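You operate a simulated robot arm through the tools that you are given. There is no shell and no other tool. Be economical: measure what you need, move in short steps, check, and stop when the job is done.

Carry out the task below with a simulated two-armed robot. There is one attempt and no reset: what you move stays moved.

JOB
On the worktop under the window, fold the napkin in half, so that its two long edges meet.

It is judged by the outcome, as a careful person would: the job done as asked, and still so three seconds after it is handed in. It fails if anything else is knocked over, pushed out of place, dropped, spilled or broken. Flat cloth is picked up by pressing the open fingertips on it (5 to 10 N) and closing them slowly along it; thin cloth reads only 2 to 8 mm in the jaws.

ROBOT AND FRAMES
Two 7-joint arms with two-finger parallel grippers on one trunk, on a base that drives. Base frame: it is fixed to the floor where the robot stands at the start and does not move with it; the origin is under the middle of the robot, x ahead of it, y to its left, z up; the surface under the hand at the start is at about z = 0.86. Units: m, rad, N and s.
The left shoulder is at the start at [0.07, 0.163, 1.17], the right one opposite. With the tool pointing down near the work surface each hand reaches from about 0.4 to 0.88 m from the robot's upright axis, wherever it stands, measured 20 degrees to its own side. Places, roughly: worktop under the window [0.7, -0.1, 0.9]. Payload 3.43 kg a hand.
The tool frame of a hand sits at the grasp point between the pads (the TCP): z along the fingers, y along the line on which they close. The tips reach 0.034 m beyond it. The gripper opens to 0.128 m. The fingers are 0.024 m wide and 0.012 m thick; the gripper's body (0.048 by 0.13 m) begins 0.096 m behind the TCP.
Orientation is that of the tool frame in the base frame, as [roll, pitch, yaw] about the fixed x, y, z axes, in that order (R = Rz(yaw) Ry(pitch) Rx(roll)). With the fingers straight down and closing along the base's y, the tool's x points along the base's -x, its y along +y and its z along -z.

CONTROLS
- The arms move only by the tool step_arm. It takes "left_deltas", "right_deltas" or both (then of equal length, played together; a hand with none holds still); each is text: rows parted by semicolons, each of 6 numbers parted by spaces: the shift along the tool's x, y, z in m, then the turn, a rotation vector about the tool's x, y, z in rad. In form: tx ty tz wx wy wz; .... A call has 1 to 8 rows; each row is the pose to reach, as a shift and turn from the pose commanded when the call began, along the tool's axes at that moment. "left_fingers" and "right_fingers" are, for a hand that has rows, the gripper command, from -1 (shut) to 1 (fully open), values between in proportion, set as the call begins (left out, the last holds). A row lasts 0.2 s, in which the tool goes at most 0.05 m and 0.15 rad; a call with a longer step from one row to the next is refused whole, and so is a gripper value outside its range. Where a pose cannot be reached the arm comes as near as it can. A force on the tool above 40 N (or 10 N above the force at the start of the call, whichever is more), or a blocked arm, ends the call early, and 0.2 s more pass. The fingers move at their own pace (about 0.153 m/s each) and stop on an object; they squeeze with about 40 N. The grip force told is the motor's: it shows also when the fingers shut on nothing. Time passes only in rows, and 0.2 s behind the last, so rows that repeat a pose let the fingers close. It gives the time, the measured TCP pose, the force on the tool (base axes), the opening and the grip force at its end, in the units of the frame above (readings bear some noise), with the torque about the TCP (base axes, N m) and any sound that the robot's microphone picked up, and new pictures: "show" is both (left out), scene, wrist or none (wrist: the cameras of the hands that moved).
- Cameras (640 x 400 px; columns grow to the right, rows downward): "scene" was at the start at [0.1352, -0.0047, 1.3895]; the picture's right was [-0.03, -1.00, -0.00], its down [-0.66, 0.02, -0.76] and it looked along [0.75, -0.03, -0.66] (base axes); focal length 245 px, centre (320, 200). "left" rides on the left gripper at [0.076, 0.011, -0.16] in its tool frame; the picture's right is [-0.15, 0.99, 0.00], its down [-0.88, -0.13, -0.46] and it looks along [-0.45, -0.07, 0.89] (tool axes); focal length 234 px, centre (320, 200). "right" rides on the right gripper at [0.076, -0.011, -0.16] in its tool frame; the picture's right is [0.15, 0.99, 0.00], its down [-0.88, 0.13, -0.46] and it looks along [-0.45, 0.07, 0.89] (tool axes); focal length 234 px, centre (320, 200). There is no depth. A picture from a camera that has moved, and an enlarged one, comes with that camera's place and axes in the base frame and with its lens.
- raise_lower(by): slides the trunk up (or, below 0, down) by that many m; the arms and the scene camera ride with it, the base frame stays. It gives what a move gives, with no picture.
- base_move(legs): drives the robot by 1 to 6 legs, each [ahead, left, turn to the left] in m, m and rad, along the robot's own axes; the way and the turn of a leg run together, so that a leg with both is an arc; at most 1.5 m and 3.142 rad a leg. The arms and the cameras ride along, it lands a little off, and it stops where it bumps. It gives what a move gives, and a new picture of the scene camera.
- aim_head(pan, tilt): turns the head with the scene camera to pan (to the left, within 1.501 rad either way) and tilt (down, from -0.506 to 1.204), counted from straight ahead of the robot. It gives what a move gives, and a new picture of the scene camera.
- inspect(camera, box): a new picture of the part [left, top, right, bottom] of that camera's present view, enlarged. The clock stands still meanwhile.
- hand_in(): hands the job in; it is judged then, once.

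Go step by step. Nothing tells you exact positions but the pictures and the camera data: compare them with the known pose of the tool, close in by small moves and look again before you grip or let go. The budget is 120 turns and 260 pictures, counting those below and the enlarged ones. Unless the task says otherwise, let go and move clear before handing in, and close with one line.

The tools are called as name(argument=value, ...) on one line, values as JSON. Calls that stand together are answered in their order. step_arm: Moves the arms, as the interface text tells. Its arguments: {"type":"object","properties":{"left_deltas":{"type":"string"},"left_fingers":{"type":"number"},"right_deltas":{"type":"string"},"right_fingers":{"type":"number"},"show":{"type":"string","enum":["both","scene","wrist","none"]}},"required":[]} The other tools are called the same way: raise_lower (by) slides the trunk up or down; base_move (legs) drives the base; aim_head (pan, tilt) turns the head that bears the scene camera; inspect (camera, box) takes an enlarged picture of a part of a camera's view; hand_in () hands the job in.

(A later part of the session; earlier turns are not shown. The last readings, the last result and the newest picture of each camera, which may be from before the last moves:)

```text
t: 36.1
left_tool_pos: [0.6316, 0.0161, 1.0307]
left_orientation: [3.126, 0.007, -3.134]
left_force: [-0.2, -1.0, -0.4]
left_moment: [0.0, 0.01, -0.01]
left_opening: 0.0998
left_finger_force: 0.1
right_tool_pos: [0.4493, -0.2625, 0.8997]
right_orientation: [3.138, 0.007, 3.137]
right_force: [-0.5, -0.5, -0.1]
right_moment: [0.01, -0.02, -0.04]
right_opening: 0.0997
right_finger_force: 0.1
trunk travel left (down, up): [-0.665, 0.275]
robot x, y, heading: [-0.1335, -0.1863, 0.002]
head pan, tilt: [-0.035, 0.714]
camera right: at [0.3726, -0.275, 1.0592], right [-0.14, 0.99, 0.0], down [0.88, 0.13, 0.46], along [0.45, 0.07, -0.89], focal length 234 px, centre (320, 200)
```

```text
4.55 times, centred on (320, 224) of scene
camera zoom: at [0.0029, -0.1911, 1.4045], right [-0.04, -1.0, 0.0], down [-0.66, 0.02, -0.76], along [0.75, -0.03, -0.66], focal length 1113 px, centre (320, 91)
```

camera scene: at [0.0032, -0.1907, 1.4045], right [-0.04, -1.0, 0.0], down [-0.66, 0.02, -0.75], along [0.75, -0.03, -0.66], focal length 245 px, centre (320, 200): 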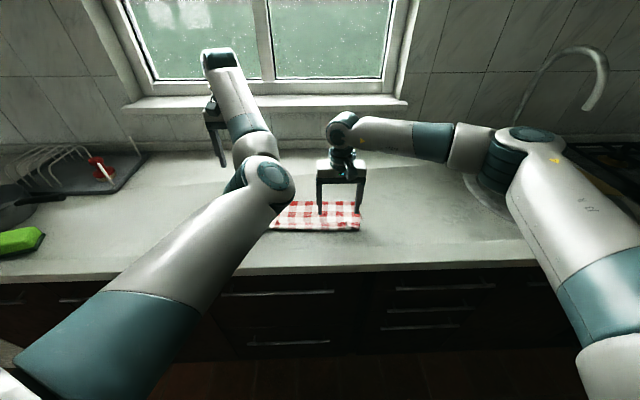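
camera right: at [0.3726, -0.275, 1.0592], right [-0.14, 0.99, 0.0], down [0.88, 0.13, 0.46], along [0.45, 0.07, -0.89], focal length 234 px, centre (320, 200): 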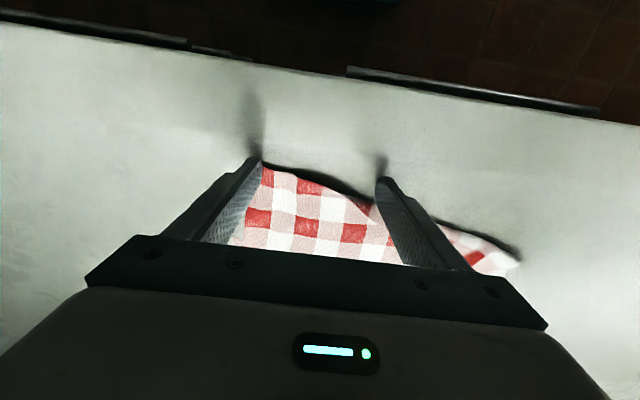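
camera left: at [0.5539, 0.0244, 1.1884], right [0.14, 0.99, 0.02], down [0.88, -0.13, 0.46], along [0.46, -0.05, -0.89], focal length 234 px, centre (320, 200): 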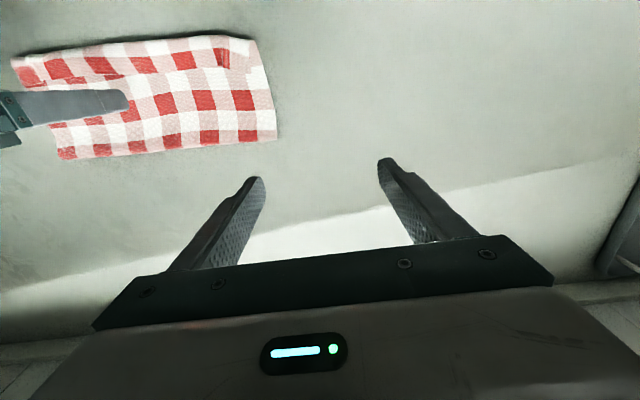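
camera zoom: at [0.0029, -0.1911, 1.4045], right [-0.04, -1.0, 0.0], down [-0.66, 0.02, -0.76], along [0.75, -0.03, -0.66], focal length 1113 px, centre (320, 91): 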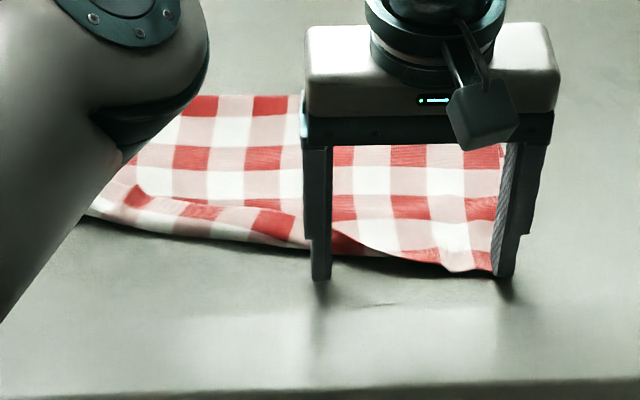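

The right half has unrolled flat. I'll lift the right hand and move the left arm, whose elbow hangs over the left part, out of the way.

step_arm(left_deltas=".01 .03 -.01 0 0 0;.02 .06 -.02 0 0 0;.03 .09 -.03 0 0 0;.04 .12 -.04 0 0 0;.05 .15 -.05 0 0 0;.06 .18 -.05 0 0 0", right_deltas="0 0 -.02 0 0 0;0 0 -.04 0 0 0;-.02 0 -.06 0 0 0;-.06 0.02 -.06 0 0 0;-.09 .03 -.06 0 0 0;-.1 .03 -.06 0 0 0")

```text
t: 37.5
left_tool_pos: [0.5682, 0.1959, 1.0809]
left_orientation: [3.128, 0.004, -3.133]
left_force: [1.2, -0.3, 0.3]
left_moment: [0.01, 0.02, 0.0]
left_opening: 0.0999
left_finger_force: 0.1
right_tool_pos: [0.5493, -0.2338, 0.9592]
right_orientation: [3.139, 0.004, 3.137]
right_force: [-0.6, 0.4, 0.2]
right_moment: [0.01, 0.0, -0.02]
right_opening: 0.1
right_finger_force: 0.1
trunk travel left (down, up): [-0.665, 0.275]
robot x, y, heading: [-0.1301, -0.1834, -0.006]
head pan, tilt: [-0.035, 0.714]
camera scene: at [0.003, -0.19, 1.4045], right [-0.04, -1.0, 0.0], down [-0.66, 0.02, -0.76], along [0.75, -0.03, -0.66], focal length 245 px, centre (320, 200)
camera right: at [0.4738, -0.2459, 1.1186], right [-0.14, 0.99, 0.0], down [0.88, 0.13, 0.46], along [0.45, 0.07, -0.89], focal length 234 px, centre (320, 200)
camera left: at [0.4915, 0.2029, 1.2387], right [0.14, 0.99, 0.02], down [0.88, -0.13, 0.46], along [0.46, -0.05, -0.89], focal length 234 px, centre (320, 200)
```

scene: 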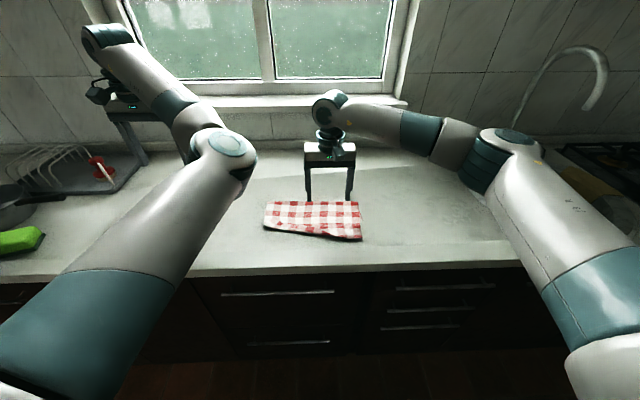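
right: 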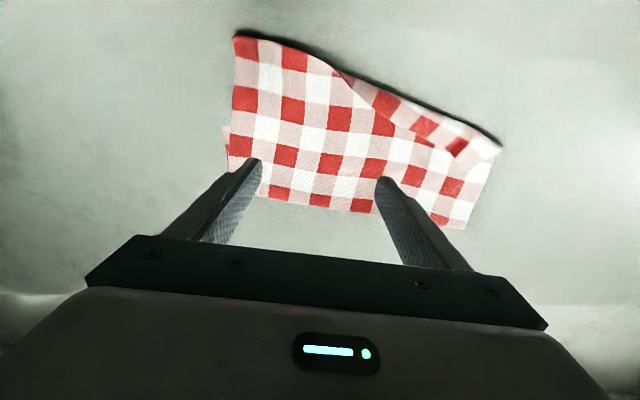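
left: 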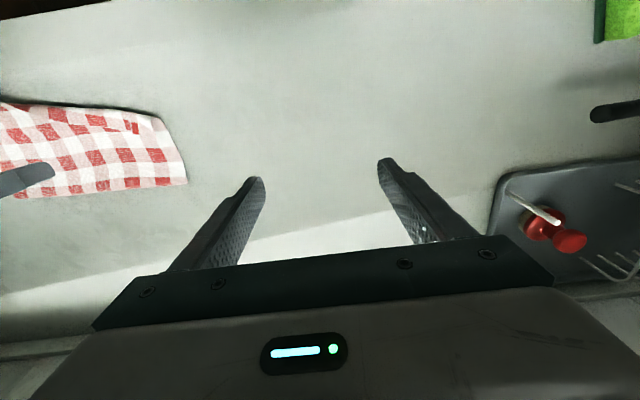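

Now the left half: position the right fingers at y≈−0.16 and −0.055, behind the free edge, and repeat the stroke.

step_arm(right_deltas="0 .04 0 0 0 0;0 .08 0 0 0 0;0 .125 0 0 0 0;0 .125 .03 0 0 0;0 .125 .045 0 0 0;0 .125 .0595 0 0 0;0 .125 .0595 0 0 0", show="wrist")

```text
t: 39.1
left_tool_pos: [0.5697, 0.1936, 1.0815]
left_orientation: [3.125, 0.004, -3.133]
left_force: [1.0, 0.3, 0.4]
left_moment: [0.02, 0.0, 0.01]
left_opening: 0.0997
left_finger_force: 0.0
right_tool_pos: [0.5484, -0.1086, 0.9005]
right_orientation: [3.139, 0.004, 3.139]
right_force: [0.5, 0.3, 0.3]
right_moment: [0.0, 0.0, -0.01]
right_opening: 0.0997
right_finger_force: 0.0
trunk travel left (down, up): [-0.665, 0.275]
robot x, y, heading: [-0.1281, -0.1848, -0.007]
head pan, tilt: [-0.035, 0.714]
camera right: at [0.4736, -0.1208, 1.0593], right [-0.14, 0.99, 0.0], down [0.88, 0.13, 0.46], along [0.45, 0.07, -0.89], focal length 234 px, centre (320, 200)
```

right: 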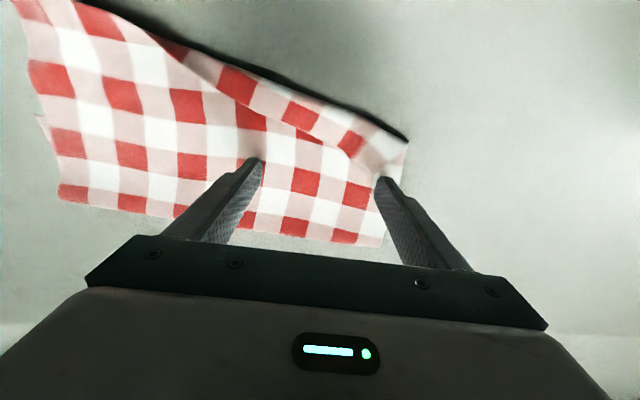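

step_arm(right_deltas=".0125 0 0 0 0 0;.025 0 0 0 0 0;.0375 0 0 0 0 0;.05 0 0 0 0 0;.0625 0 0 0 0 0;.075 0 0 0 0 0;.0875 0 0 0 0 0;.1 0 0 0 0 0", show="both")

inspect(camera="scene", box=[250, 180, 390, 268])

```text
t: 40.9
left_tool_pos: [0.569, 0.1941, 1.0808]
left_orientation: [3.127, 0.006, -3.133]
left_force: [-0.4, 0.8, 0.1]
left_moment: [0.04, -0.01, 0.01]
left_opening: 0.0999
left_finger_force: 0.0
right_tool_pos: [0.4477, -0.1075, 0.9008]
right_orientation: [3.139, 0.005, 3.137]
right_force: [-0.1, 0.1, 0.0]
right_moment: [-0.03, -0.02, 0.0]
right_opening: 0.0997
right_finger_force: 0.1
trunk travel left (down, up): [-0.665, 0.275]
robot x, y, heading: [-0.1312, -0.1864, -0.005]
head pan, tilt: [-0.035, 0.714]
camera scene: at [0.0026, -0.1912, 1.4046], right [-0.04, -1.0, 0.0], down [-0.66, 0.02, -0.76], along [0.75, -0.03, -0.66], focal length 245 px, centre (320, 200)
camera right: at [0.3727, -0.1198, 1.0586], right [-0.14, 0.99, 0.0], down [0.88, 0.12, 0.46], along [0.45, 0.07, -0.89], focal length 234 px, centre (320, 200)
```

scene: 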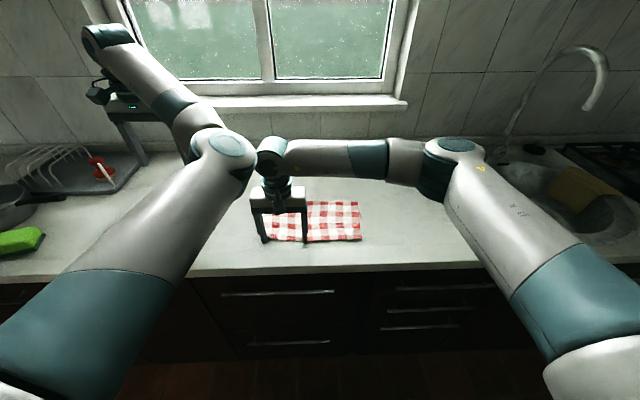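
right: 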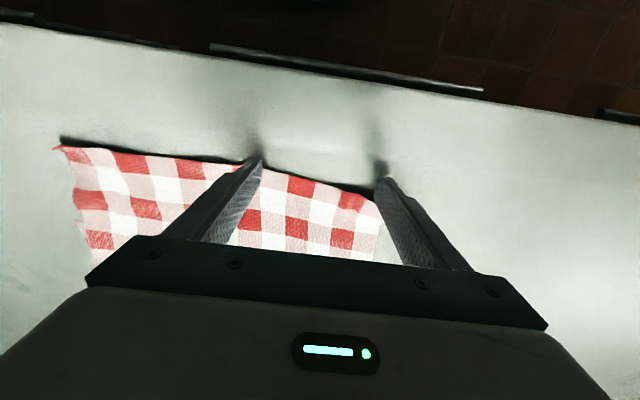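

```text
4.55 times, centred on (320, 224) of scene
camera zoom: at [0.0026, -0.1912, 1.4046], right [-0.04, -1.0, 0.0], down [-0.66, 0.02, -0.76], along [0.75, -0.03, -0.66], focal length 1113 px, centre (320, 91)
```

zoom: 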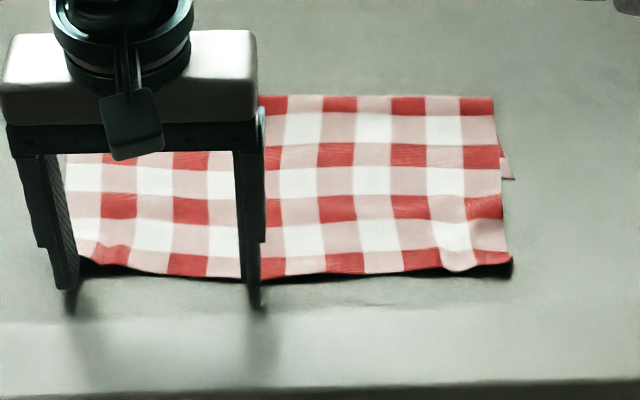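

The top layer is now fully unrolled and flat. I'll lift the right hand clear and measure how far the two edges are apart.

step_arm(right_deltas="0 0 -.03 0 0 0;0 0 -.07 0 0 0;0 -.03 -.1 0 0 0;0 -.08 -.1 0 0 0;0 -.13 -.1 0 0 0;0 -.18 -.1 0 0 0;0 -.22 -.1 0 0 0", show="none")

inspect(camera="scene", box=[250, 180, 390, 268])

inspect(camera="right", box=[200, 0, 640, 275])

```text
t: 42.5
left_tool_pos: [0.5681, 0.193, 1.0815]
left_orientation: [3.125, 0.004, -3.131]
left_force: [0.0, -0.5, -0.2]
left_moment: [0.0, -0.03, 0.01]
left_opening: 0.0998
left_finger_force: 0.0
right_tool_pos: [0.4496, -0.3274, 0.9977]
right_orientation: [3.137, 0.003, 3.138]
right_force: [0.7, 0.2, 0.9]
right_moment: [0.05, 0.01, -0.01]
right_opening: 0.1002
right_finger_force: 0.1
trunk travel left (down, up): [-0.665, 0.275]
robot x, y, heading: [-0.1326, -0.184, -0.009]
head pan, tilt: [-0.035, 0.714]
```

```text
4.55 times, centred on (320, 224) of scene
camera zoom: at [0.0025, -0.1926, 1.4046], right [-0.04, -1.0, 0.0], down [-0.65, 0.03, -0.76], along [0.75, -0.03, -0.66], focal length 1113 px, centre (320, 91)
```

zoom: 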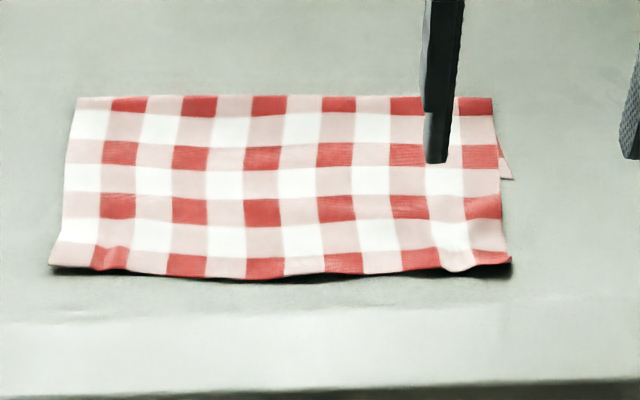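

```text
1.45 times, centred on (420, 138) of right
camera zoom: at [0.373, -0.34, 1.1571], right [-0.14, 0.99, 0.0], down [0.88, 0.13, 0.46], along [0.45, 0.07, -0.89], focal length 341 px, centre (174, 291)
```

zoom: 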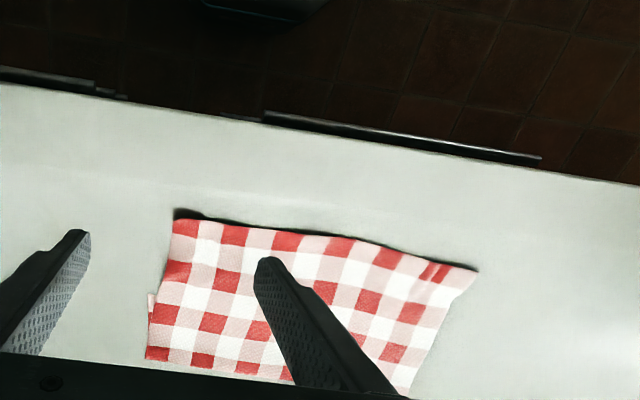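

Measured: fold at x≈0.62, top edge at ≈0.46, lower edge at ≈0.53, so the top edge must go back about 7 cm. I'll re-grip it at both corners with vertical fingers, since it now lies as a single layer on the counter. First I bring the left hand over.

step_arm(left_deltas=".012 -.039 .005 0 0 0;.024 -.078 .01 0 0 0;.036 -.117 .02 0 0 0;.048 -.156 .03 0 0 0;.06 -.195 .04 0 0 0;.072 -.234 .05 0 0 0;.093 -.273 .06 0 0 0;.093 -.273 .06 0 0 0", left_fingers=-0.35)

```text
t: 44.3
left_tool_pos: [0.6478, -0.0538, 1.0123]
left_orientation: [3.127, 0.005, -3.129]
left_force: [0.7, -0.5, -0.7]
left_moment: [-0.05, 0.0, 0.01]
left_opening: 0.0418
left_finger_force: 0.1
left hand out of reach, approached as far as the arm can: row 2, 3, 4, 5, 6, 7, 8
right_tool_pos: [0.4487, -0.3252, 0.9974]
right_orientation: [3.137, 0.003, 3.138]
right_force: [0.4, 0.4, -0.2]
right_moment: [-0.02, -0.01, -0.01]
right_opening: 0.0997
right_finger_force: 0.0
trunk travel left (down, up): [-0.665, 0.275]
robot x, y, heading: [-0.1283, -0.1868, -0.004]
head pan, tilt: [-0.035, 0.714]
camera scene: at [0.0028, -0.19, 1.4045], right [-0.04, -1.0, 0.0], down [-0.66, 0.02, -0.76], along [0.75, -0.03, -0.66], focal length 245 px, centre (320, 200)
camera left: at [0.5698, -0.0457, 1.1699], right [0.14, 0.99, 0.02], down [0.88, -0.13, 0.46], along [0.46, -0.05, -0.89], focal length 234 px, centre (320, 200)
```

scene: 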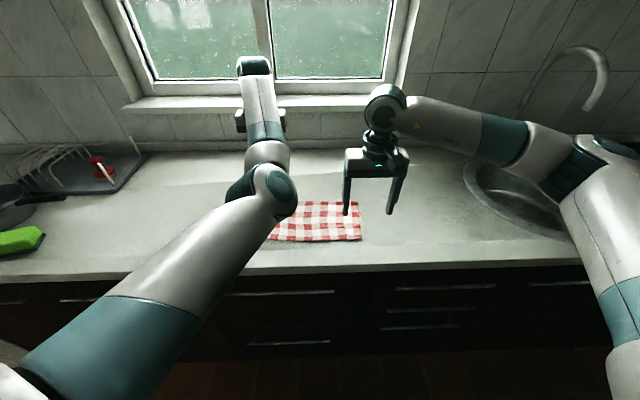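
left: 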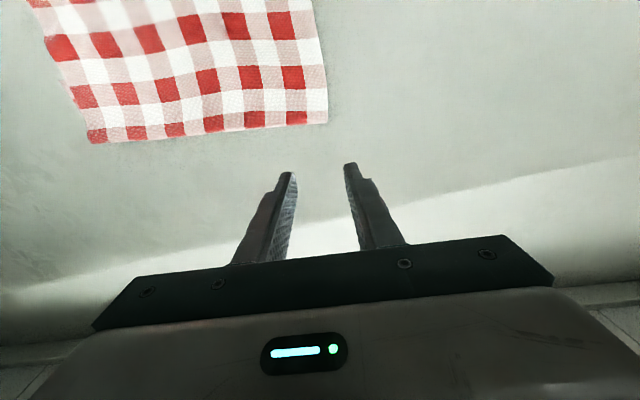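

The left arm now only reaches well when extended, so I'll back the base 0.18 m, which puts the left hand right above the edge.

base_move(legs=[[-0.18, 0, 0]])

step_arm(right_deltas="-.03 .002 0 0 0 0;-.06 .005 0 0 0 0;-.09 .01 0 0 0 0;-.12 .015 0 0 0 0;-.15 .02 0.01 0 0 0;-.18 .025 .02 0 0 0;-.195 .025 .03 0 0 0;-.195 .025 .03 0 0 0", left_deltas="0 -.005 0 0 0 0;0 -.01 0 0 0 0;0 -.015 0 0 0 0;0 -.02 0 0 0 0;0 -.025 0 0 0 0;0 -.03 .01 0 0 0;0 -.03 .02 0 0 0;0 -.03 .03 0 0 0", right_fingers=-0.35)

```text
t: 45.8
left_tool_pos: [0.4755, -0.0542, 1.0115]
left_orientation: [3.126, 0.004, -3.135]
left_force: [-0.6, 0.6, -0.2]
left_moment: [0.0, 0.02, -0.01]
left_opening: 0.042
left_finger_force: 0.1
right_tool_pos: [0.2772, -0.3256, 0.9983]
right_orientation: [3.136, 0.003, 3.137]
right_force: [0.5, -0.3, 0.4]
right_moment: [0.04, 0.01, 0.0]
right_opening: 0.0998
right_finger_force: 0.0
trunk travel left (down, up): [-0.665, 0.275]
robot x, y, heading: [-0.3046, -0.1887, -0.008]
head pan, tilt: [-0.035, 0.714]
camera scene: at [-0.17, -0.1908, 1.4044], right [-0.04, -1.0, 0.0], down [-0.66, 0.03, -0.76], along [0.75, -0.03, -0.66], focal length 245 px, centre (320, 200)
```

scene: 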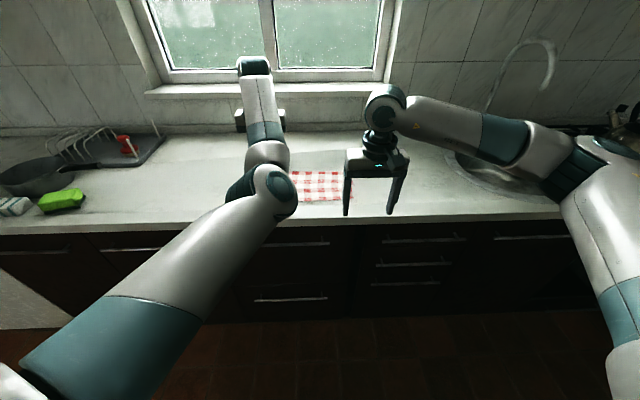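

```text
t: 47.6
left_tool_pos: [0.4762, -0.0848, 0.9804]
left_orientation: [3.127, 0.005, -3.133]
left_force: [0.0, -0.1, 0.3]
left_moment: [0.0, -0.01, 0.01]
left_opening: 0.0414
left_finger_force: 0.1
right_tool_pos: [0.4712, -0.3016, 0.9705]
right_orientation: [3.137, 0.005, 3.137]
right_force: [0.4, -0.2, 0.2]
right_moment: [-0.03, 0.01, -0.01]
right_opening: 0.0416
right_finger_force: 0.2
trunk travel left (down, up): [-0.665, 0.275]
robot x, y, heading: [-0.3064, -0.1877, -0.009]
head pan, tilt: [-0.035, 0.714]
camera scene: at [-0.1703, -0.1909, 1.4046], right [-0.04, -1.0, 0.0], down [-0.66, 0.03, -0.76], along [0.75, -0.03, -0.66], focal length 245 px, centre (320, 200)
camera right: at [0.3958, -0.3141, 1.1301], right [-0.14, 0.99, 0.0], down [0.88, 0.12, 0.46], along [0.45, 0.07, -0.89], focal length 234 px, centre (320, 200)
camera left: at [0.3974, -0.076, 1.1389], right [0.14, 0.99, 0.02], down [0.88, -0.13, 0.46], along [0.46, -0.05, -0.89], focal length 234 px, centre (320, 200)
```

scene: 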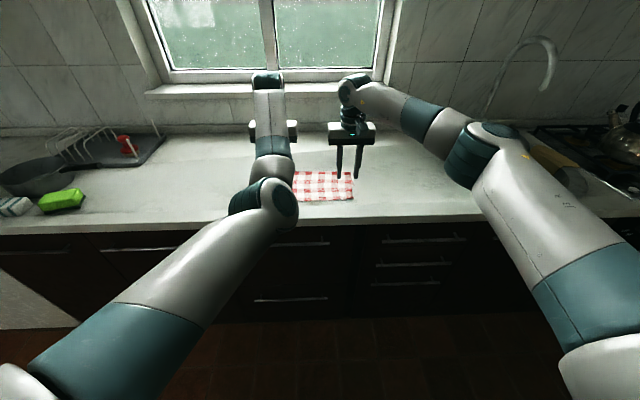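
right: 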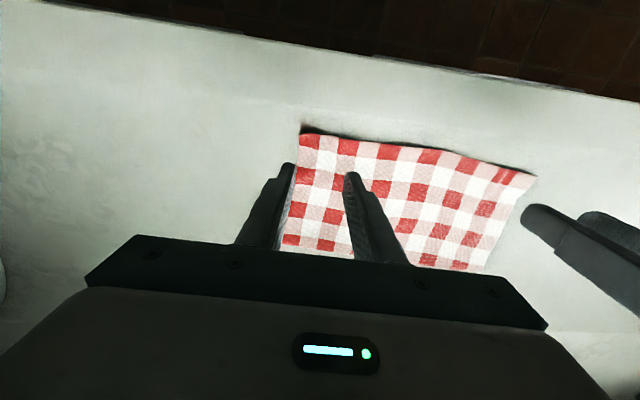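
left: 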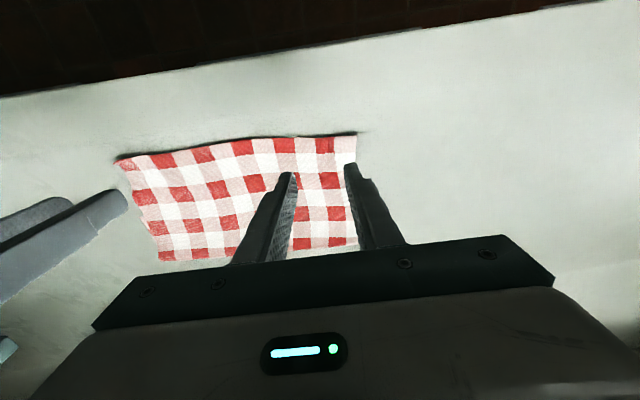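

Both hands are above the top edge. Its corners come out at (0.445, −0.328) and (0.459, −0.038). I'll descend to just above the cloth.

step_arm(left_deltas=".005 0 .02 0 0 0;.01 .001 .04 0 0 0;.01 .002 .06 0 0 0;.01 .002 .07 0 0 0;.01 .002 .077 0 0 0;.01 .002 .077 0 0 0", right_deltas=".005 .005 .02 0 0 0;.01 .01 .04 0 0 0;.019 .016 .055 0 0 0;.019 .016 .063 0 0 0;.019 .016 .0675 0 0 0;.019 .016 .0675 0 0 0", show="wrist")

```text
t: 49.0
left_tool_pos: [0.4651, -0.0814, 0.9046]
left_orientation: [3.126, 0.005, -3.132]
left_force: [0.1, 0.2, -0.8]
left_moment: [0.0, 0.0, 0.0]
left_opening: 0.0416
left_finger_force: 0.1
right_tool_pos: [0.4524, -0.2861, 0.9011]
right_orientation: [3.138, 0.002, 3.137]
right_force: [0.6, 0.1, 0.5]
right_moment: [0.0, -0.03, -0.01]
right_opening: 0.0413
right_finger_force: 0.1
trunk travel left (down, up): [-0.665, 0.275]
robot x, y, heading: [-0.3079, -0.187, -0.004]
head pan, tilt: [-0.035, 0.714]
camera right: at [0.3769, -0.2978, 1.0612], right [-0.14, 0.99, 0.0], down [0.88, 0.12, 0.46], along [0.45, 0.07, -0.89], focal length 234 px, centre (320, 200)
camera left: at [0.3876, -0.0743, 1.0629], right [0.14, 0.99, 0.02], down [0.88, -0.13, 0.46], along [0.46, -0.05, -0.89], focal length 234 px, centre (320, 200)
```

right: 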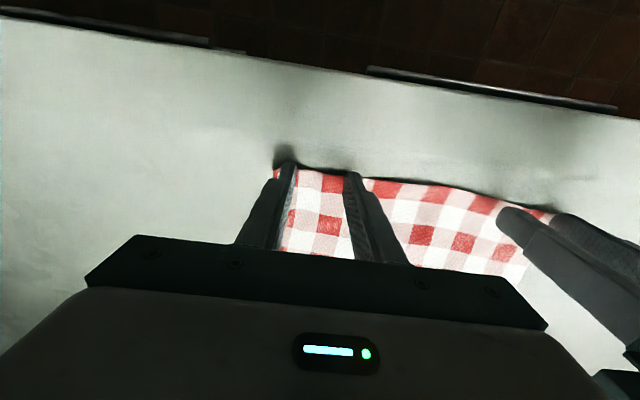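
left: 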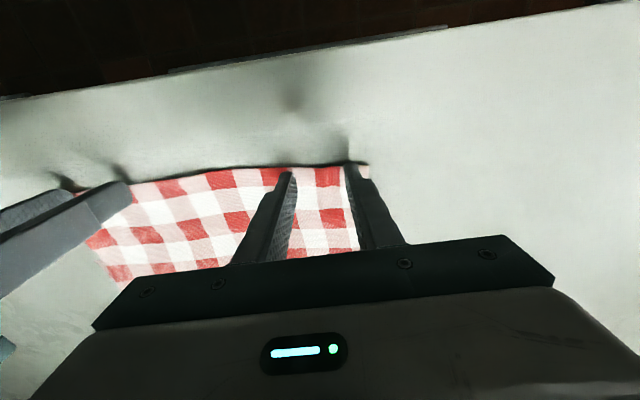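

step_arm(left_deltas="0 0 .004 0 0 0;0 0 .008 0 0 0;0 0 .0105 0 0 0;0 0 .0105 0 0 0", right_deltas="0 0 .003 0 0 0;0 0 .006 0 0 0;0 0 .0075 0 0 0;0 0 .0075 0 0 0", show="none")

```text
t: 50.0
left_tool_pos: [0.4642, -0.0814, 0.8957]
left_orientation: [3.126, 0.005, -3.132]
left_force: [1.0, 0.9, 5.7]
left_moment: [-0.15, -0.02, -0.01]
left_opening: 0.0414
left_finger_force: 0.0
right_tool_pos: [0.4536, -0.2852, 0.8956]
right_orientation: [3.138, 0.007, 3.138]
right_force: [0.2, -0.3, 0.9]
right_moment: [0.0, -0.05, -0.02]
right_opening: 0.0415
right_finger_force: 0.0
trunk travel left (down, up): [-0.665, 0.275]
robot x, y, heading: [-0.3046, -0.1844, -0.003]
head pan, tilt: [-0.035, 0.714]
```

step_arm(left_deltas="0 0 .0006 0 0 0;0 0 .0006 0 0 0", right_deltas="0 0 .002 0 0 0;0 0 .002 0 0 0", left_fingers=-0.45, right_fingers=-0.45, show="none")

step_arm(left_deltas="0 0 0 0 0 0;0 0 0 0 0 0", right_deltas="0 0 0 0 0 0;0 0 0 0 0 0", left_fingers=-0.6, right_fingers=-0.6, show="wrist")

```text
t: 50.6
left_tool_pos: [0.4631, -0.082, 0.8952]
left_orientation: [3.127, 0.006, -3.131]
left_force: [1.3, 0.2, 6.2]
left_moment: [-0.21, -0.04, 0.04]
left_opening: 0.0355
left_finger_force: 0.1
right_tool_pos: [0.4511, -0.2862, 0.8944]
right_orientation: [3.14, 0.007, 3.136]
right_force: [1.0, -0.4, 8.7]
right_moment: [-0.19, -0.01, 0.0]
right_opening: 0.035
right_finger_force: 0.1
trunk travel left (down, up): [-0.665, 0.275]
robot x, y, heading: [-0.3071, -0.1869, -0.003]
head pan, tilt: [-0.035, 0.714]
```

```text
t: 51.2
left_tool_pos: [0.464, -0.081, 0.8953]
left_orientation: [3.125, 0.008, -3.134]
left_force: [0.3, 0.1, 5.1]
left_moment: [-0.14, 0.04, 0.01]
left_opening: 0.026
left_finger_force: 0.1
right_tool_pos: [0.4513, -0.2851, 0.8949]
right_orientation: [3.137, 0.007, 3.136]
right_force: [2.2, 2.1, 11.2]
right_moment: [-0.07, -0.08, 0.03]
right_opening: 0.0251
right_finger_force: 0.1
trunk travel left (down, up): [-0.665, 0.275]
robot x, y, heading: [-0.3067, -0.1844, -0.006]
head pan, tilt: [-0.035, 0.714]
camera right: at [0.3754, -0.2973, 1.054], right [-0.14, 0.99, 0.0], down [0.88, 0.12, 0.46], along [0.46, 0.07, -0.89], focal length 234 px, centre (320, 200)
camera left: at [0.3855, -0.0733, 1.0536], right [0.14, 0.99, 0.02], down [0.88, -0.13, 0.46], along [0.46, -0.05, -0.89], focal length 234 px, centre (320, 200)
```

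right: 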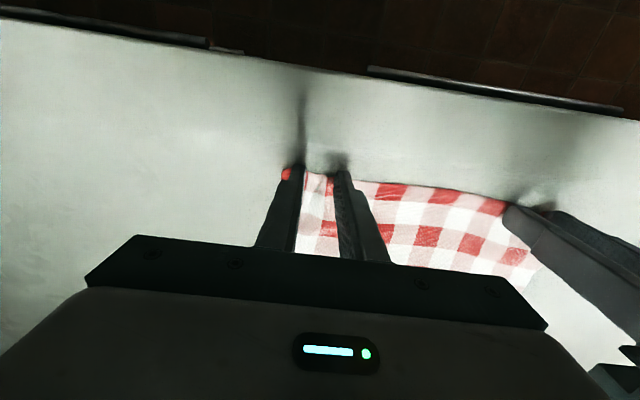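
left: 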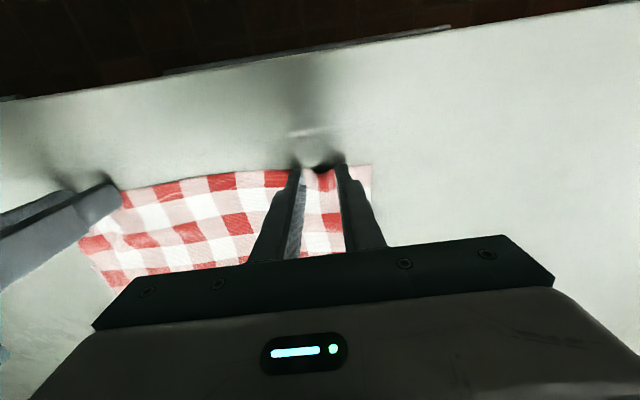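

step_arm(left_deltas="0 0 .0006 0 0 0;0 0 .0006 0 0 0", right_deltas="0 0 0 0 0 0;0 0 0 0 0 0", left_fingers=-0.75, right_fingers=-0.75, show="none")

step_arm(left_deltas="0 0 0 0 0 0;0 0 0 0 0 0", right_deltas="0 0 0 0 0 0;0 0 0 0 0 0", left_fingers=-0.88, right_fingers=-0.88, show="none")

step_arm(left_deltas="0 0 0 0 0 0;0 0 0 0 0 0;0 0 0 0 0 0", right_deltas="0 0 0 0 0 0;0 0 0 0 0 0;0 0 0 0 0 0", left_fingers=-1, right_fingers=-1, show="wrist")

```text
t: 51.8
left_tool_pos: [0.4626, -0.0817, 0.8947]
left_orientation: [3.127, 0.007, -3.133]
left_force: [-0.3, -2.2, 6.6]
left_moment: [-0.15, 0.06, 0.0]
left_opening: 0.0169
left_finger_force: 0.8
right_tool_pos: [0.4515, -0.2854, 0.8948]
right_orientation: [3.136, 0.009, 3.135]
right_force: [1.2, 3.5, 13.1]
right_moment: [0.05, -0.07, -0.01]
right_opening: 0.0162
right_finger_force: 0.5
trunk travel left (down, up): [-0.665, 0.275]
robot x, y, heading: [-0.3055, -0.1843, -0.006]
head pan, tilt: [-0.035, 0.714]
```

```text
t: 52.4
left_tool_pos: [0.4634, -0.0814, 0.8941]
left_orientation: [3.126, 0.005, -3.133]
left_force: [0.0, -5.2, 4.0]
left_moment: [-0.34, 0.03, -0.03]
left_opening: 0.0033
left_finger_force: 4.3
right_tool_pos: [0.4528, -0.287, 0.896]
right_orientation: [3.138, 0.009, 3.136]
right_force: [-0.7, 2.1, 16.5]
right_moment: [0.22, -0.06, 0.02]
right_opening: 0.008
right_finger_force: 0.8
trunk travel left (down, up): [-0.665, 0.275]
robot x, y, heading: [-0.3074, -0.1833, -0.001]
head pan, tilt: [-0.035, 0.714]
```

```text
t: 53.2
left_tool_pos: [0.4632, -0.0815, 0.8966]
left_orientation: [3.127, 0.007, -3.133]
left_force: [-0.9, -4.2, 1.2]
left_moment: [-0.21, -0.02, -0.04]
left_opening: 0.0016
left_finger_force: 36.2
right_tool_pos: [0.4528, -0.2858, 0.8953]
right_orientation: [3.138, 0.006, 3.136]
right_force: [-0.4, 3.2, 18.8]
right_moment: [0.17, -0.08, 0.02]
right_opening: 0.0
right_finger_force: 33.0
trunk travel left (down, up): [-0.665, 0.275]
robot x, y, heading: [-0.3046, -0.1855, -0.006]
head pan, tilt: [-0.035, 0.714]
camera right: at [0.3748, -0.2977, 1.0543], right [-0.14, 0.99, 0.0], down [0.88, 0.12, 0.46], along [0.46, 0.07, -0.89], focal length 234 px, centre (320, 200)
camera left: at [0.3853, -0.0737, 1.0535], right [0.14, 0.99, 0.02], down [0.88, -0.13, 0.46], along [0.46, -0.05, -0.89], focal length 234 px, centre (320, 200)
```

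right: 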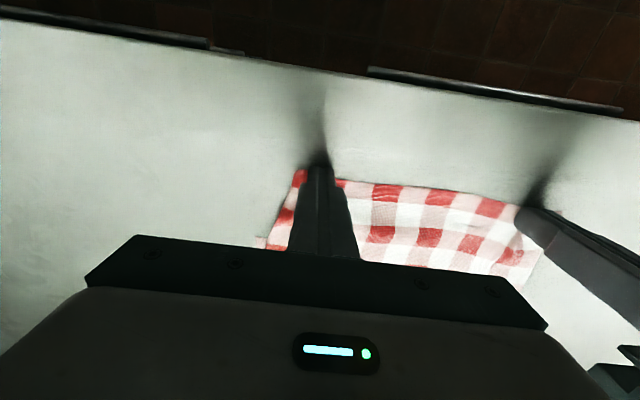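
left: 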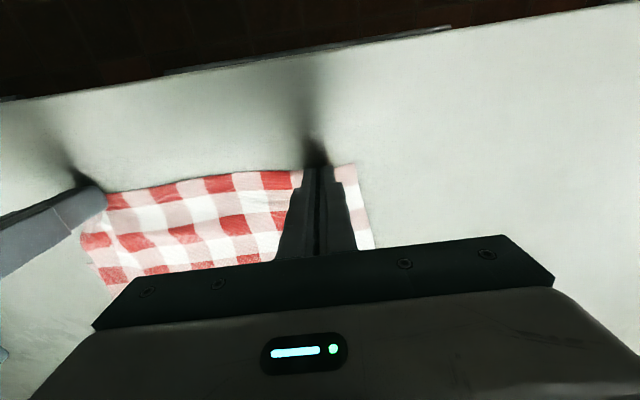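

The left hand grips (1.6 mm), but the right shut on nothing (0.0). I'll reopen the right slightly above the cloth, move it a little further onto it and try again.

step_arm(right_deltas="0 0 -.006 0 0 0;0 0 -.006 0 0 0;-.003 0 -.006 0 0 0;-.003 0 -.006 0 0 0", right_fingers=-0.35, show="wrist")

inspect(camera="right", box=[220, 120, 560, 290])

```text
t: 54.2
left_tool_pos: [0.4648, -0.0814, 0.8958]
left_orientation: [3.126, 0.01, -3.135]
left_force: [1.6, 2.4, 11.4]
left_moment: [0.03, -0.1, 0.03]
left_opening: 0.0014
left_finger_force: 36.4
right_tool_pos: [0.4556, -0.2861, 0.8985]
right_orientation: [3.138, 0.005, 3.137]
right_force: [0.2, -0.1, -0.7]
right_moment: [0.02, 0.03, -0.03]
right_opening: 0.0415
right_finger_force: 0.0
trunk travel left (down, up): [-0.665, 0.275]
robot x, y, heading: [-0.3057, -0.188, -0.006]
head pan, tilt: [-0.035, 0.714]
camera right: at [0.3797, -0.2983, 1.0583], right [-0.14, 0.99, 0.0], down [0.88, 0.12, 0.46], along [0.46, 0.07, -0.89], focal length 234 px, centre (320, 200)
```

right: 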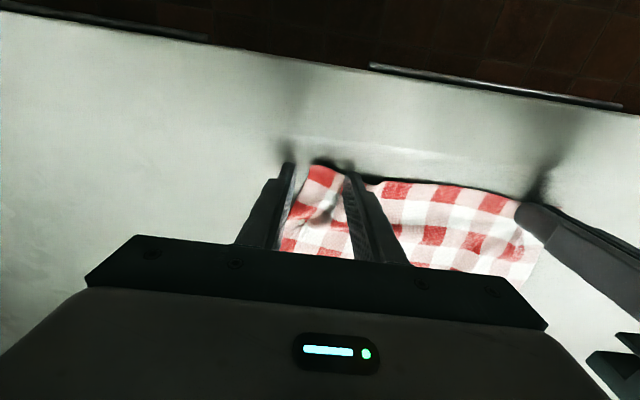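

```text
1.88 times, centred on (390, 205) of right
camera zoom: at [0.3797, -0.2983, 1.0583], right [-0.14, 0.99, 0.0], down [0.88, 0.12, 0.46], along [0.46, 0.07, -0.89], focal length 441 px, centre (188, 191)
```

zoom: 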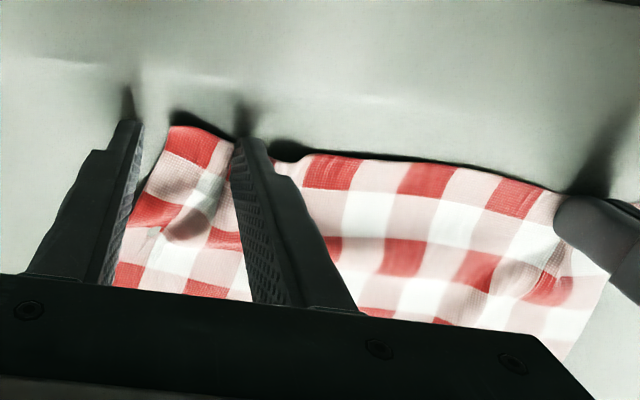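

The cloth corner slid inward to y≈−0.294. I'll move the right hand 3 cm inward and repeat.

step_arm(right_deltas="0 0 -.015 0 0 0;0 .03 -.015 0 0 0;0 .03 -.005 0 0 0;0 .03 .002 0 0 0;0 .03 .0045 0 0 0;0 .03 .0045 0 0 0", show="wrist")

```text
t: 55.6
left_tool_pos: [0.4646, -0.0814, 0.8962]
left_orientation: [3.126, 0.005, -3.134]
left_force: [0.9, -1.5, 12.9]
left_moment: [-0.08, -0.11, -0.01]
left_opening: 0.0015
left_finger_force: 36.1
right_tool_pos: [0.455, -0.2563, 0.895]
right_orientation: [3.138, 0.005, 3.138]
right_force: [-0.2, 0.6, 4.1]
right_moment: [-0.08, 0.02, -0.01]
right_opening: 0.0414
right_finger_force: 0.0
trunk travel left (down, up): [-0.665, 0.275]
robot x, y, heading: [-0.3051, -0.1847, -0.007]
head pan, tilt: [-0.035, 0.714]
camera right: at [0.3784, -0.2689, 1.0542], right [-0.14, 0.99, 0.0], down [0.88, 0.12, 0.46], along [0.46, 0.07, -0.89], focal length 234 px, centre (320, 200)
```

right: 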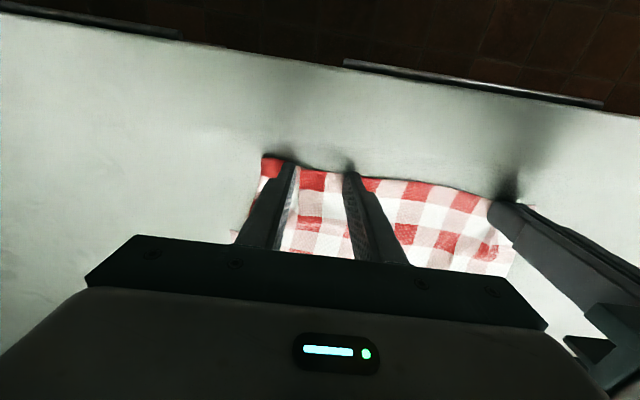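

step_arm(right_deltas="0 0 .0012 0 0 0;0 0 .0012 0 0 0", right_fingers=-0.5, show="none")

step_arm(right_deltas="0 0 0 0 0 0;0 0 0 0 0 0", right_fingers=-0.65, show="none")

step_arm(right_deltas="0 0 0 0 0 0;0 0 0 0 0 0", right_fingers=-0.8, show="none")

step_arm(right_deltas="0 0 0 0 0 0;0 0 0 0 0 0", right_fingers=-0.92, show="none")

step_arm(right_deltas="0 0 0 0 0 0;0 0 0 0 0 0;0 0 0 0 0 0", right_fingers=-1, show="wrist")

```text
t: 56.2
left_tool_pos: [0.4627, -0.0803, 0.8946]
left_orientation: [3.127, 0.006, -3.134]
left_force: [2.0, -1.5, 8.7]
left_moment: [-0.06, -0.07, 0.0]
left_opening: 0.0015
left_finger_force: 36.1
right_tool_pos: [0.455, -0.2555, 0.896]
right_orientation: [3.136, 0.007, 3.135]
right_force: [1.0, -0.3, 14.3]
right_moment: [-0.28, 0.06, -0.01]
right_opening: 0.0315
right_finger_force: 0.1
trunk travel left (down, up): [-0.665, 0.275]
robot x, y, heading: [-0.304, -0.1872, -0.005]
head pan, tilt: [-0.035, 0.714]
```

```text
t: 56.8
left_tool_pos: [0.463, -0.0812, 0.8961]
left_orientation: [3.126, 0.008, -3.132]
left_force: [-0.6, -0.9, 5.3]
left_moment: [-0.05, -0.07, 0.02]
left_opening: 0.0017
left_finger_force: 36.2
right_tool_pos: [0.4548, -0.2557, 0.8954]
right_orientation: [3.138, 0.007, 3.135]
right_force: [3.3, 0.9, 18.7]
right_moment: [-0.24, 0.01, 0.02]
right_opening: 0.0215
right_finger_force: 0.0
trunk travel left (down, up): [-0.665, 0.275]
robot x, y, heading: [-0.3065, -0.1873, -0.009]
head pan, tilt: [-0.035, 0.714]
```

```text
t: 57.4
left_tool_pos: [0.4624, -0.0821, 0.8951]
left_orientation: [3.125, 0.007, -3.132]
left_force: [-0.1, -2.6, 2.3]
left_moment: [-0.06, -0.02, -0.03]
left_opening: 0.0016
left_finger_force: 36.7
right_tool_pos: [0.4549, -0.2563, 0.8952]
right_orientation: [3.136, 0.007, 3.136]
right_force: [2.1, 3.5, 24.3]
right_moment: [-0.09, -0.02, 0.01]
right_opening: 0.0129
right_finger_force: 0.1
trunk travel left (down, up): [-0.665, 0.275]
robot x, y, heading: [-0.3061, -0.1863, -0.002]
head pan, tilt: [-0.035, 0.714]
```

```text
t: 58.0
left_tool_pos: [0.4622, -0.0816, 0.8956]
left_orientation: [3.126, 0.008, -3.134]
left_force: [0.1, -5.0, 0.0]
left_moment: [-0.18, 0.0, -0.05]
left_opening: 0.0018
left_finger_force: 36.2
right_tool_pos: [0.4535, -0.2552, 0.8947]
right_orientation: [3.137, 0.005, 3.137]
right_force: [0.6, 5.5, 23.9]
right_moment: [0.01, 0.01, -0.02]
right_opening: 0.007
right_finger_force: 1.4
trunk travel left (down, up): [-0.665, 0.275]
robot x, y, heading: [-0.307, -0.1862, -0.006]
head pan, tilt: [-0.035, 0.714]
```

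```text
t: 58.8
left_tool_pos: [0.4621, -0.0815, 0.8966]
left_orientation: [3.129, 0.009, -3.133]
left_force: [-0.2, -10.2, 0.7]
left_moment: [-0.35, 0.05, -0.07]
left_opening: 0.0015
left_finger_force: 36.5
right_tool_pos: [0.4544, -0.2559, 0.8959]
right_orientation: [3.138, 0.007, 3.136]
right_force: [0.4, 9.1, 25.7]
right_moment: [0.23, 0.0, 0.06]
right_opening: 0.0023
right_finger_force: 37.2
trunk travel left (down, up): [-0.665, 0.275]
robot x, y, heading: [-0.3071, -0.1867, -0.0]
head pan, tilt: [-0.035, 0.714]
camera right: at [0.3774, -0.2679, 1.0539], right [-0.14, 0.99, 0.0], down [0.88, 0.12, 0.46], along [0.46, 0.07, -0.89], focal length 234 px, centre (320, 200)
```

right: 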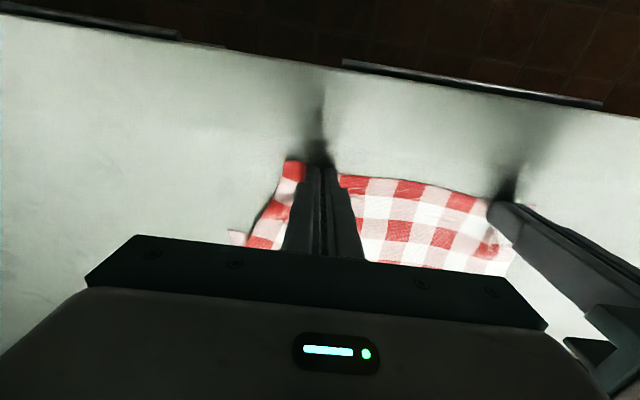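

Both hands now grip (1.5 and 2.3 mm). I'll lift the edge up and forward so the lower layer lies back down and shows its front edge.

step_arm(left_deltas="0 -.002 -.02 0 0 0;0 -.003 -.05 0 0 0;-.03 -.003 -.075 0 0 0;-.065 -.003 -.095 0 0 0;-.1 -.003 -.1 0 0 0;-.1 -.003 -.1 0 0 0", right_deltas="0 .002 -.02 0 0 0;0 .003 -.05 0 0 0;-.03 .003 -.075 0 0 0;-.065 .003 -.095 0 0 0;-.1 .003 -.1 0 0 0;-.1 .003 -.1 0 0 0")

inspect(camera="scene", box=[240, 130, 400, 230])

```text
t: 60.2
left_tool_pos: [0.5209, -0.0858, 0.9868]
left_orientation: [3.13, 0.005, -3.133]
left_force: [-1.2, -9.1, 0.4]
left_moment: [-0.31, 0.0, -0.12]
left_opening: 0.0015
left_finger_force: 36.4
left hand out of reach, approached as far as the arm can: row 4, 5, 6
right_tool_pos: [0.5141, -0.2602, 0.9868]
right_orientation: [3.137, 0.002, 3.138]
right_force: [0.4, 9.7, 0.6]
right_moment: [0.31, -0.01, 0.01]
right_opening: 0.0023
right_finger_force: 36.9
right hand out of reach, approached as far as the arm can: row 4, 5, 6
trunk travel left (down, up): [-0.665, 0.275]
robot x, y, heading: [-0.3009, -0.1883, -0.006]
head pan, tilt: [-0.035, 0.714]
camera scene: at [-0.1697, -0.1895, 1.4045], right [-0.04, -1.0, 0.0], down [-0.66, 0.02, -0.75], along [0.75, -0.03, -0.66], focal length 245 px, centre (320, 200)
camera right: at [0.4379, -0.2719, 1.1476], right [-0.14, 0.99, 0.0], down [0.88, 0.13, 0.46], along [0.45, 0.07, -0.89], focal length 234 px, centre (320, 200)
camera left: at [0.4435, -0.0779, 1.1449], right [0.14, 0.99, 0.01], down [0.88, -0.13, 0.46], along [0.46, -0.05, -0.89], focal length 234 px, centre (320, 200)
```

scene: 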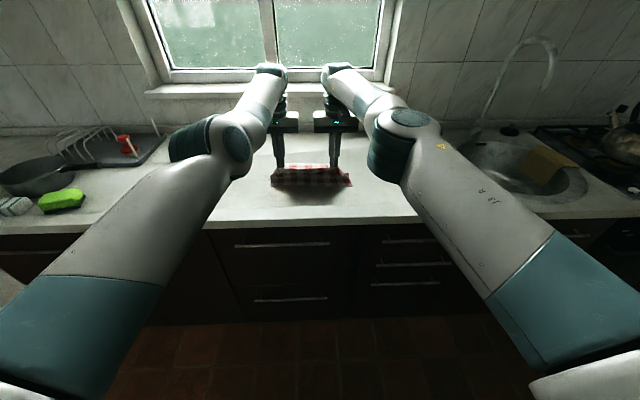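
right: 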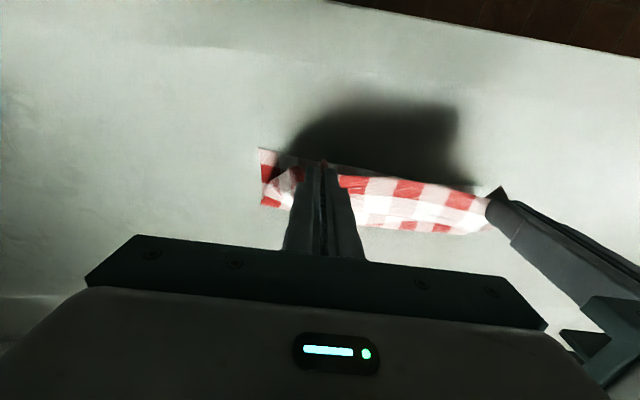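
left: 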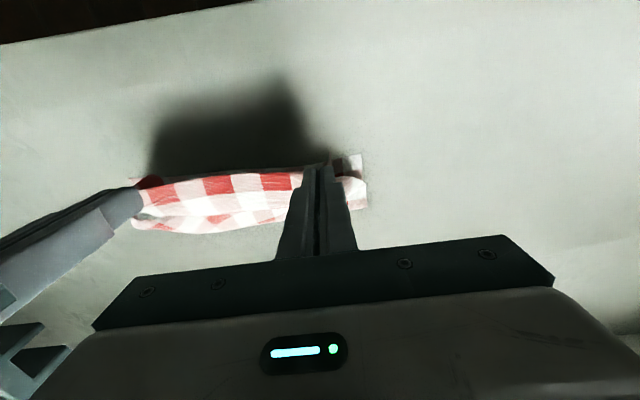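

```text
4.00 times, centred on (320, 180) of scene
camera zoom: at [-0.1697, -0.1895, 1.4045], right [-0.04, -1.0, 0.0], down [-0.66, 0.02, -0.75], along [0.75, -0.03, -0.66], focal length 980 px, centre (320, 280)
```

zoom: 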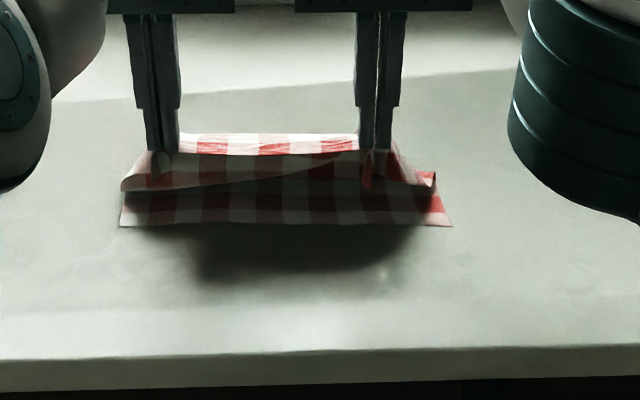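

Now both edges are clear: the lower front edge runs from (0.536, −0.034) to (0.524, −0.336), and the top edge hangs with the right orientation. I'll drive 2 cm forward, then lower the edge onto it.

base_move(legs=[[0.03, 0, 0]])

inspect(camera="scene", box=[240, 130, 400, 230])

```text
t: 61.0
left_tool_pos: [0.5463, -0.0867, 0.9905]
left_orientation: [3.125, 0.008, -3.132]
left_force: [-0.3, -9.2, 1.3]
left_moment: [-0.37, -0.02, -0.05]
left_opening: 0.0018
left_finger_force: 36.6
right_tool_pos: [0.5401, -0.2622, 0.9922]
right_orientation: [3.136, 0.008, 3.137]
right_force: [0.9, 10.0, -0.6]
right_moment: [0.36, -0.09, 0.05]
right_opening: 0.0022
right_finger_force: 37.0
trunk travel left (down, up): [-0.665, 0.275]
robot x, y, heading: [-0.2764, -0.1824, -0.002]
head pan, tilt: [-0.035, 0.714]
camera scene: at [-0.1452, -0.1909, 1.4052], right [-0.04, -1.0, 0.0], down [-0.65, 0.03, -0.76], along [0.76, -0.03, -0.65], focal length 245 px, centre (320, 200)
```

scene: 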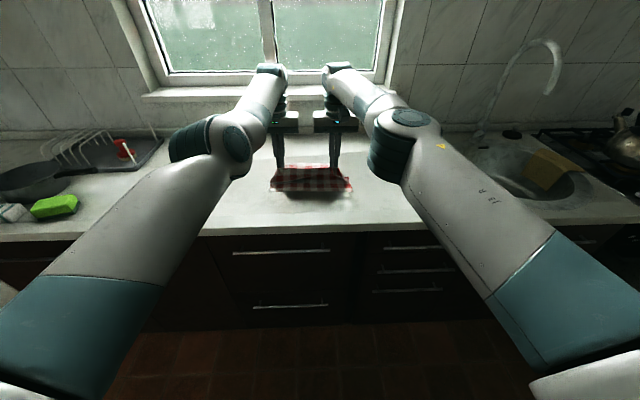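

```text
4.00 times, centred on (320, 180) of scene
camera zoom: at [-0.1452, -0.1909, 1.4052], right [-0.04, -1.0, 0.0], down [-0.65, 0.03, -0.76], along [0.76, -0.03, -0.65], focal length 980 px, centre (320, 280)
```

zoom: 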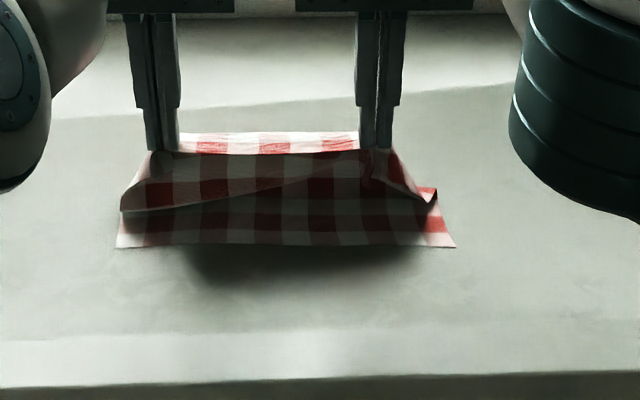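

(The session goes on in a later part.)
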